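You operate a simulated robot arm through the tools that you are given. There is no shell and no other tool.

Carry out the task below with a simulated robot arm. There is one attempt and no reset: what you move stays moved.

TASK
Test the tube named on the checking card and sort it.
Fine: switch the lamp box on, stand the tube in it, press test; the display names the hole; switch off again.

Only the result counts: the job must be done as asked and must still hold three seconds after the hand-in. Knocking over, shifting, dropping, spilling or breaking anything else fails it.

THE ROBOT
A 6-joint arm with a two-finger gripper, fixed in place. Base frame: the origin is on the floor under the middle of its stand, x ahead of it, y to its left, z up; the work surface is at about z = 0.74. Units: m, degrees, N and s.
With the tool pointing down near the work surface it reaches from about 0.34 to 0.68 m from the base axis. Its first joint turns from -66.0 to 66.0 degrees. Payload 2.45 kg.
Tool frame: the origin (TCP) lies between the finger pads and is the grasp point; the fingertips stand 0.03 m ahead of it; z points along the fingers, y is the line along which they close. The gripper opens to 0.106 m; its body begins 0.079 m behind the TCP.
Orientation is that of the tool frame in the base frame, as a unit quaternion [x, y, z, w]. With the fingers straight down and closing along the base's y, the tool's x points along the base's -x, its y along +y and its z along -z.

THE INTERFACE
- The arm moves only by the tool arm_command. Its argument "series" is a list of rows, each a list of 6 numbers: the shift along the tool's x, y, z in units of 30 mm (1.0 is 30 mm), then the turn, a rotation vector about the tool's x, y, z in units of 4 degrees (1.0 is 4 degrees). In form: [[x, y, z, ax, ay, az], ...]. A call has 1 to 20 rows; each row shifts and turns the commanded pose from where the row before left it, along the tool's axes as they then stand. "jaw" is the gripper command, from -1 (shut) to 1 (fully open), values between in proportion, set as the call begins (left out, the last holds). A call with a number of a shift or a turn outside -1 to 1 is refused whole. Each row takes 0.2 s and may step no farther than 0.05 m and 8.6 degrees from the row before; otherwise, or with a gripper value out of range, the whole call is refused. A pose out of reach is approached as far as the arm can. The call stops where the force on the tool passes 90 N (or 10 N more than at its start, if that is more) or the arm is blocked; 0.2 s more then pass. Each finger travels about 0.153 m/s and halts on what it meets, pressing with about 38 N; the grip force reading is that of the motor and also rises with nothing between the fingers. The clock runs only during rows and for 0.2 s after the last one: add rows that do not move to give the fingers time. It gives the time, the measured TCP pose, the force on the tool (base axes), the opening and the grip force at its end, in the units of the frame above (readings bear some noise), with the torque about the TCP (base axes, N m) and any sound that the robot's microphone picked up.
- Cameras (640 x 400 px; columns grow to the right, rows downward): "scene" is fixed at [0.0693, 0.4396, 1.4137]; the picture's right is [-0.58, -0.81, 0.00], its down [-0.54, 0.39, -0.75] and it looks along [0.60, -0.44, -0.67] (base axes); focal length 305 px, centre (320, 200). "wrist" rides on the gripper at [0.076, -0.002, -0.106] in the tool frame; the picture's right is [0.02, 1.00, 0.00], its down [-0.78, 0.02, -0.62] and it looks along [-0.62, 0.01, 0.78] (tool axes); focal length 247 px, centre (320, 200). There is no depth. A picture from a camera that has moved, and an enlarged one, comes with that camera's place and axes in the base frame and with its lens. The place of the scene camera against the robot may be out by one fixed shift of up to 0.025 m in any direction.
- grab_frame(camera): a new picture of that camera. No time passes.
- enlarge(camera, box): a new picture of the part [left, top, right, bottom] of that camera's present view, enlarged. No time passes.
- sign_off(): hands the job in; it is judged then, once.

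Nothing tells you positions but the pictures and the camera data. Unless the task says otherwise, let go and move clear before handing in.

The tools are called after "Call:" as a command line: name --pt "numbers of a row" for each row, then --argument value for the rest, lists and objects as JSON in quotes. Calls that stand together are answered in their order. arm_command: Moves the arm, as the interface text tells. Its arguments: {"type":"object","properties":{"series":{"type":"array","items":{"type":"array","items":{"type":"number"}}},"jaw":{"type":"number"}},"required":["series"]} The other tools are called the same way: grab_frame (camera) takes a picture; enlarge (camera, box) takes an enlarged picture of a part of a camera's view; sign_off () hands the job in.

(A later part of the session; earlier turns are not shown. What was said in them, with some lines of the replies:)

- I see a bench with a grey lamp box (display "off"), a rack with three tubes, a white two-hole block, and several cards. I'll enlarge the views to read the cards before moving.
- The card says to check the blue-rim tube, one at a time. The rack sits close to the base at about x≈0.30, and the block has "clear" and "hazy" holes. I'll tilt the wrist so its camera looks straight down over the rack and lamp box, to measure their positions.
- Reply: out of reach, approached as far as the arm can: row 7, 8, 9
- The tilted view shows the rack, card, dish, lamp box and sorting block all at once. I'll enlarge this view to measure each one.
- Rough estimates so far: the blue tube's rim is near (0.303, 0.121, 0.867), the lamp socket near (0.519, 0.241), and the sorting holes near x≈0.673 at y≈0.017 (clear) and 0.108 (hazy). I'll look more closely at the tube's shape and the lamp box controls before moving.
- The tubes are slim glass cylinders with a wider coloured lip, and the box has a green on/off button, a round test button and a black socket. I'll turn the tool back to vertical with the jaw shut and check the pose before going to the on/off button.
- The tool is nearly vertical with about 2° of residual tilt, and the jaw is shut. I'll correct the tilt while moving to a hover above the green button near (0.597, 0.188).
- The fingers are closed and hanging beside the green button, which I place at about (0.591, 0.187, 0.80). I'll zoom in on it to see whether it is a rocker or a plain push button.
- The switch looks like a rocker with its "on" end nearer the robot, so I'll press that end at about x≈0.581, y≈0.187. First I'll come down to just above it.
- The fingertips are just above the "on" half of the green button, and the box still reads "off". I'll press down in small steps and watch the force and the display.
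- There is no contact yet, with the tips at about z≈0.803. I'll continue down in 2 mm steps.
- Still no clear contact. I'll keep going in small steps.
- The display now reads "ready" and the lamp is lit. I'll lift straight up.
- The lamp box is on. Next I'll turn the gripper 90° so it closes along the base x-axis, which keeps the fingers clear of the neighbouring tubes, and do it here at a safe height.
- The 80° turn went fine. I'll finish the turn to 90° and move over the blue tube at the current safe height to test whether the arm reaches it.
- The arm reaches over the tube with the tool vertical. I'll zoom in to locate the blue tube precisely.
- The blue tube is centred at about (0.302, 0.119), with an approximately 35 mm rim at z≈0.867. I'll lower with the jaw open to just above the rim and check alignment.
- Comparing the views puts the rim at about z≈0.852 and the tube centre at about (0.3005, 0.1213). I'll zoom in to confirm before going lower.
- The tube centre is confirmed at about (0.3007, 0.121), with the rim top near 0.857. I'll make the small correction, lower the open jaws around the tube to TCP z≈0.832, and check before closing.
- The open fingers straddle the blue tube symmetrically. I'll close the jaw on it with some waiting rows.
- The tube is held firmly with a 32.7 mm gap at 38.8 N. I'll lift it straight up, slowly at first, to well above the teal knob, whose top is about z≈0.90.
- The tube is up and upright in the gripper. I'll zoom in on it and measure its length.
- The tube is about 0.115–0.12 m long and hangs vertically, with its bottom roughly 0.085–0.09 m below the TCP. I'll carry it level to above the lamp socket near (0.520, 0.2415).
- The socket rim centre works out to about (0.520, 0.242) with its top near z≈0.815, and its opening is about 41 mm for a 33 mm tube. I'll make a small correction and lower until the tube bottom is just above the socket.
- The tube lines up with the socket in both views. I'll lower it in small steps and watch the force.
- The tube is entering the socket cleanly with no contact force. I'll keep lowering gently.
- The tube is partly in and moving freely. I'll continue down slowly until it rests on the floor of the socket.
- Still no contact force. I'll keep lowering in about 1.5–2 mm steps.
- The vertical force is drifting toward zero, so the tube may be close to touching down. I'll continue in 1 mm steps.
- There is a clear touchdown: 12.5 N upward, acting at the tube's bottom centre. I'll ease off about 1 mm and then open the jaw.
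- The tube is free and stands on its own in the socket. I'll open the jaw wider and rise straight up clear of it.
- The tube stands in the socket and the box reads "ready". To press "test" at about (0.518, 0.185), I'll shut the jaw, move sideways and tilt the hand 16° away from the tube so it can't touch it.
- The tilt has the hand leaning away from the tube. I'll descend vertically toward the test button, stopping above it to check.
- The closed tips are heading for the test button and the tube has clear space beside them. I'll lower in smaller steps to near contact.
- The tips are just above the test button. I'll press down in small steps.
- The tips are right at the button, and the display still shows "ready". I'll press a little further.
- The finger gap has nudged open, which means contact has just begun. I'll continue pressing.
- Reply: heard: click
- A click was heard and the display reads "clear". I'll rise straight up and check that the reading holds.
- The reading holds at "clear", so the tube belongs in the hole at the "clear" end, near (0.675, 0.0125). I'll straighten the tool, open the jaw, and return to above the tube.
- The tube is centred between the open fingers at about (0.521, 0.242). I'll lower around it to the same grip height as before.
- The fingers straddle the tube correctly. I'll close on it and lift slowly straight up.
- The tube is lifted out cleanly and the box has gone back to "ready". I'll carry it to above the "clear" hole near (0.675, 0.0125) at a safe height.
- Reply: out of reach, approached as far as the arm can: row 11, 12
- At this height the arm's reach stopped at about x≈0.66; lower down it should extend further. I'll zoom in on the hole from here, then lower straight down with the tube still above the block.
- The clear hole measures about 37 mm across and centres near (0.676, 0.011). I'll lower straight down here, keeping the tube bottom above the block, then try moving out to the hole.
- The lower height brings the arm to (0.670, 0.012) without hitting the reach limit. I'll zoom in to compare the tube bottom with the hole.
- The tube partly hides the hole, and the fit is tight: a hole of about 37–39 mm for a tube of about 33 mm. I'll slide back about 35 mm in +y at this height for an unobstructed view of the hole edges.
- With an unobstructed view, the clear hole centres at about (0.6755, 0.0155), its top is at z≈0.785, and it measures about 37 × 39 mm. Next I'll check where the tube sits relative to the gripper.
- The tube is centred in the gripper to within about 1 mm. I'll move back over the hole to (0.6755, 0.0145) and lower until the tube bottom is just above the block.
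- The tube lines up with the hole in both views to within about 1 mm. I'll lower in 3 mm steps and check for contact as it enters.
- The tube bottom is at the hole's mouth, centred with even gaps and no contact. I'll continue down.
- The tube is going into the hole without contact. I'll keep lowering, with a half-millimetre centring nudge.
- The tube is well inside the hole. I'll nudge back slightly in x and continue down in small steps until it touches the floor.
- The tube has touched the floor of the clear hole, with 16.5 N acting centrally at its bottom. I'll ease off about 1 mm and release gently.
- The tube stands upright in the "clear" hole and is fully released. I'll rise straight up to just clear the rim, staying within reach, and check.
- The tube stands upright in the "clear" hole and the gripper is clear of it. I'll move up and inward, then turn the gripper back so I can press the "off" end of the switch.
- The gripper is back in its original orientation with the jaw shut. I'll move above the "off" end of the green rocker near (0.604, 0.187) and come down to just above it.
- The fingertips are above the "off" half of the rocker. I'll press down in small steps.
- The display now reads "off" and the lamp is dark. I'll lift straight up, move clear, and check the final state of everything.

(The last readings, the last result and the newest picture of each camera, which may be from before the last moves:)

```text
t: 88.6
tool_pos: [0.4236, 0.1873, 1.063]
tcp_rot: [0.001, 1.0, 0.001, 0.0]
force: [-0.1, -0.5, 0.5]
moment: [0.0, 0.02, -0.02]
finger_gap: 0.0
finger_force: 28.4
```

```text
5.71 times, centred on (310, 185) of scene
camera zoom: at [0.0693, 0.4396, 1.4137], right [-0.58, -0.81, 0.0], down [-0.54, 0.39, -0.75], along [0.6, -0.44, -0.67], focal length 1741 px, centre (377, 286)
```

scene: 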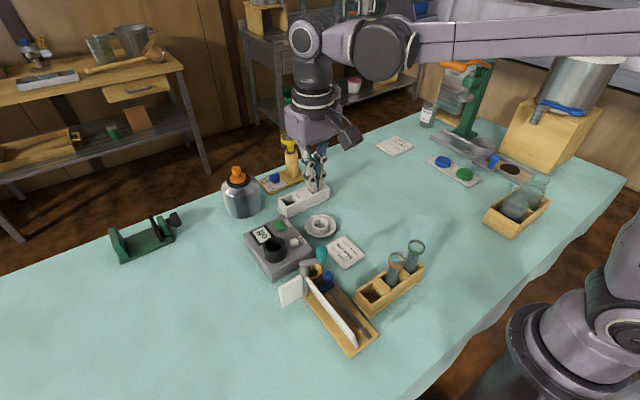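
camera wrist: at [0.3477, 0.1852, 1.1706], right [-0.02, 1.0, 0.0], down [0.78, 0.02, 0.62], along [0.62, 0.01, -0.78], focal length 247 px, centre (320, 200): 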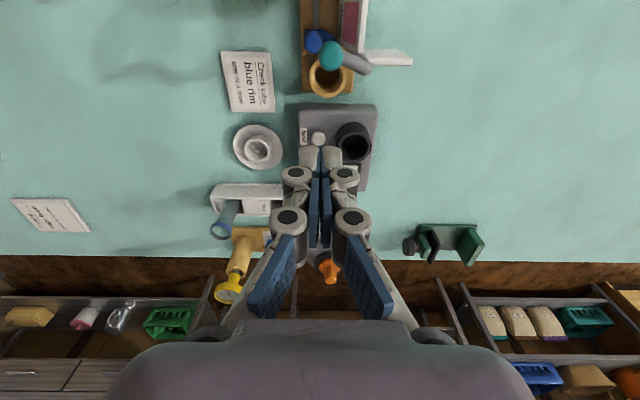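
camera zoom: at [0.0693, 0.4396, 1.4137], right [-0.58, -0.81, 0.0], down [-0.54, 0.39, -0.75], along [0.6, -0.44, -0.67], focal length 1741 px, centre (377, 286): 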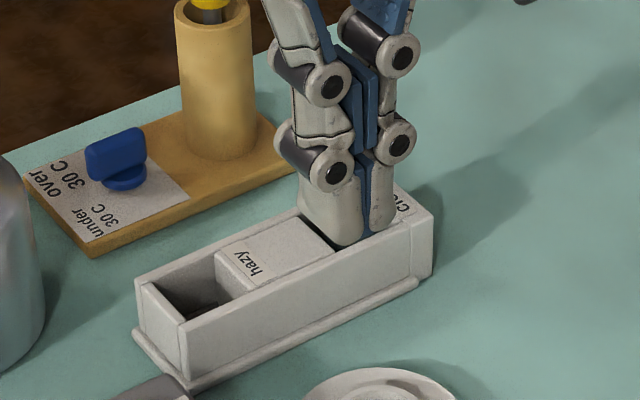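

The lamp box reads "off". The arm is hiding the sorted tube from the scene camera, so I'll move it aside and take a final look.

Call:
arm_command --pt "0 0.8 -0.5 0 0 0" --pt "0 1 -0.5 0 0 0" --pt "0 1 -0.5 0 0 0" --pt "0 0.8 -0.5 0 0 0" --pt "0 0 0 0 0 0" --jaw -1

Call:
grab_frame --camera "scene"

Call:
enlarge --camera "wrist" --box '[100, 80, 320, 280]'

Call:
enlarge --camera "scene" --box '[220, 150, 440, 350]'

```text
t: 89.8
tool_pos: [0.4243, 0.2971, 1.122]
tcp_rot: [0.0, 1.0, 0.0, -0.001]
force: [-0.7, 0.1, 1.1]
moment: [0.0, 0.0, -0.01]
finger_gap: 0.0001
finger_force: 28.6
```

```text
taken
```

scene: 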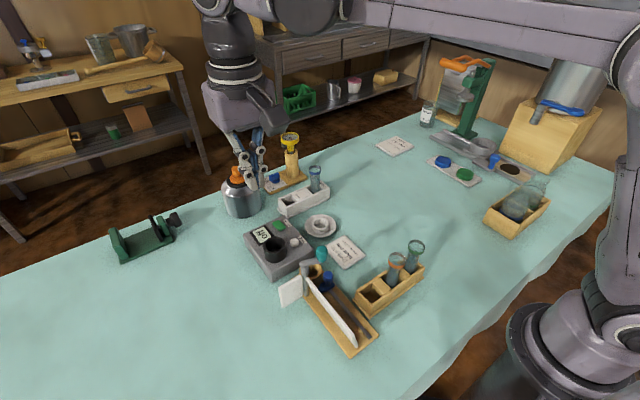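

```text
2.00 times, centred on (210, 180) of wrist
camera zoom: at [0.3483, 0.2955, 1.2295], right [-0.02, 1.0, 0.0], down [0.78, 0.02, 0.62], along [0.62, 0.01, -0.78], focal length 494 px, centre (540, 240)
```

zoom: 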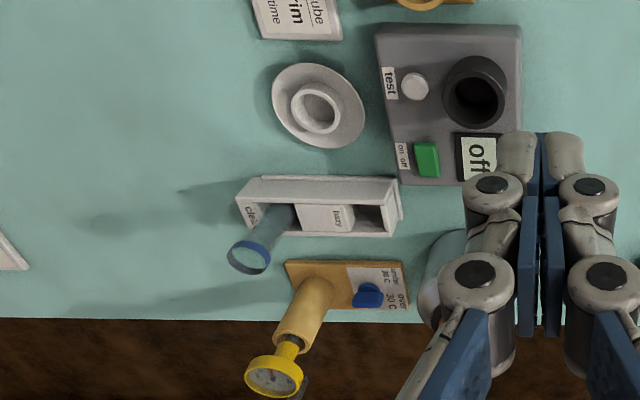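

```text
2.00 times, centred on (330, 250) of scene
camera zoom: at [0.0693, 0.4396, 1.4137], right [-0.58, -0.81, 0.0], down [-0.54, 0.39, -0.75], along [0.6, -0.44, -0.67], focal length 609 px, centre (300, 100)
```

zoom: 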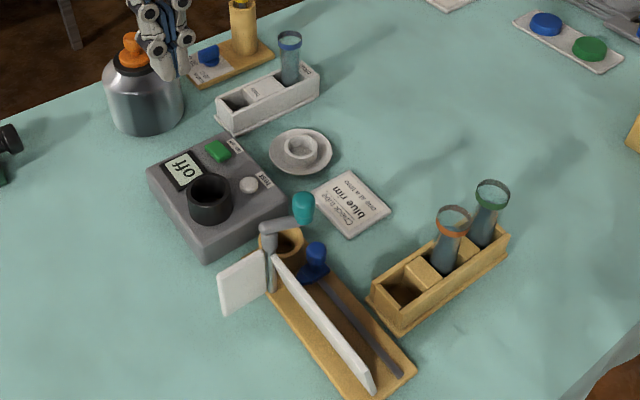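

The blue-rim tube stands upright in the "clear" hole, the lamp box reads "off", and the gripper is empty and clear. Nothing else on the bench looks disturbed, so I'm handing the job in.

Call:
sign_off

```text
The job is handed in.
```

The blue-rim tube named on the card tested "clear" and now stands upright in the "clear" hole. The lamp box is switched off again.

The other two tubes are still in the rack, and nothing else on the bench looked disturbed in the final pictures. The gripper was empty and clear when I handed the job in. The hand-in was accepted, but no verdict came back.
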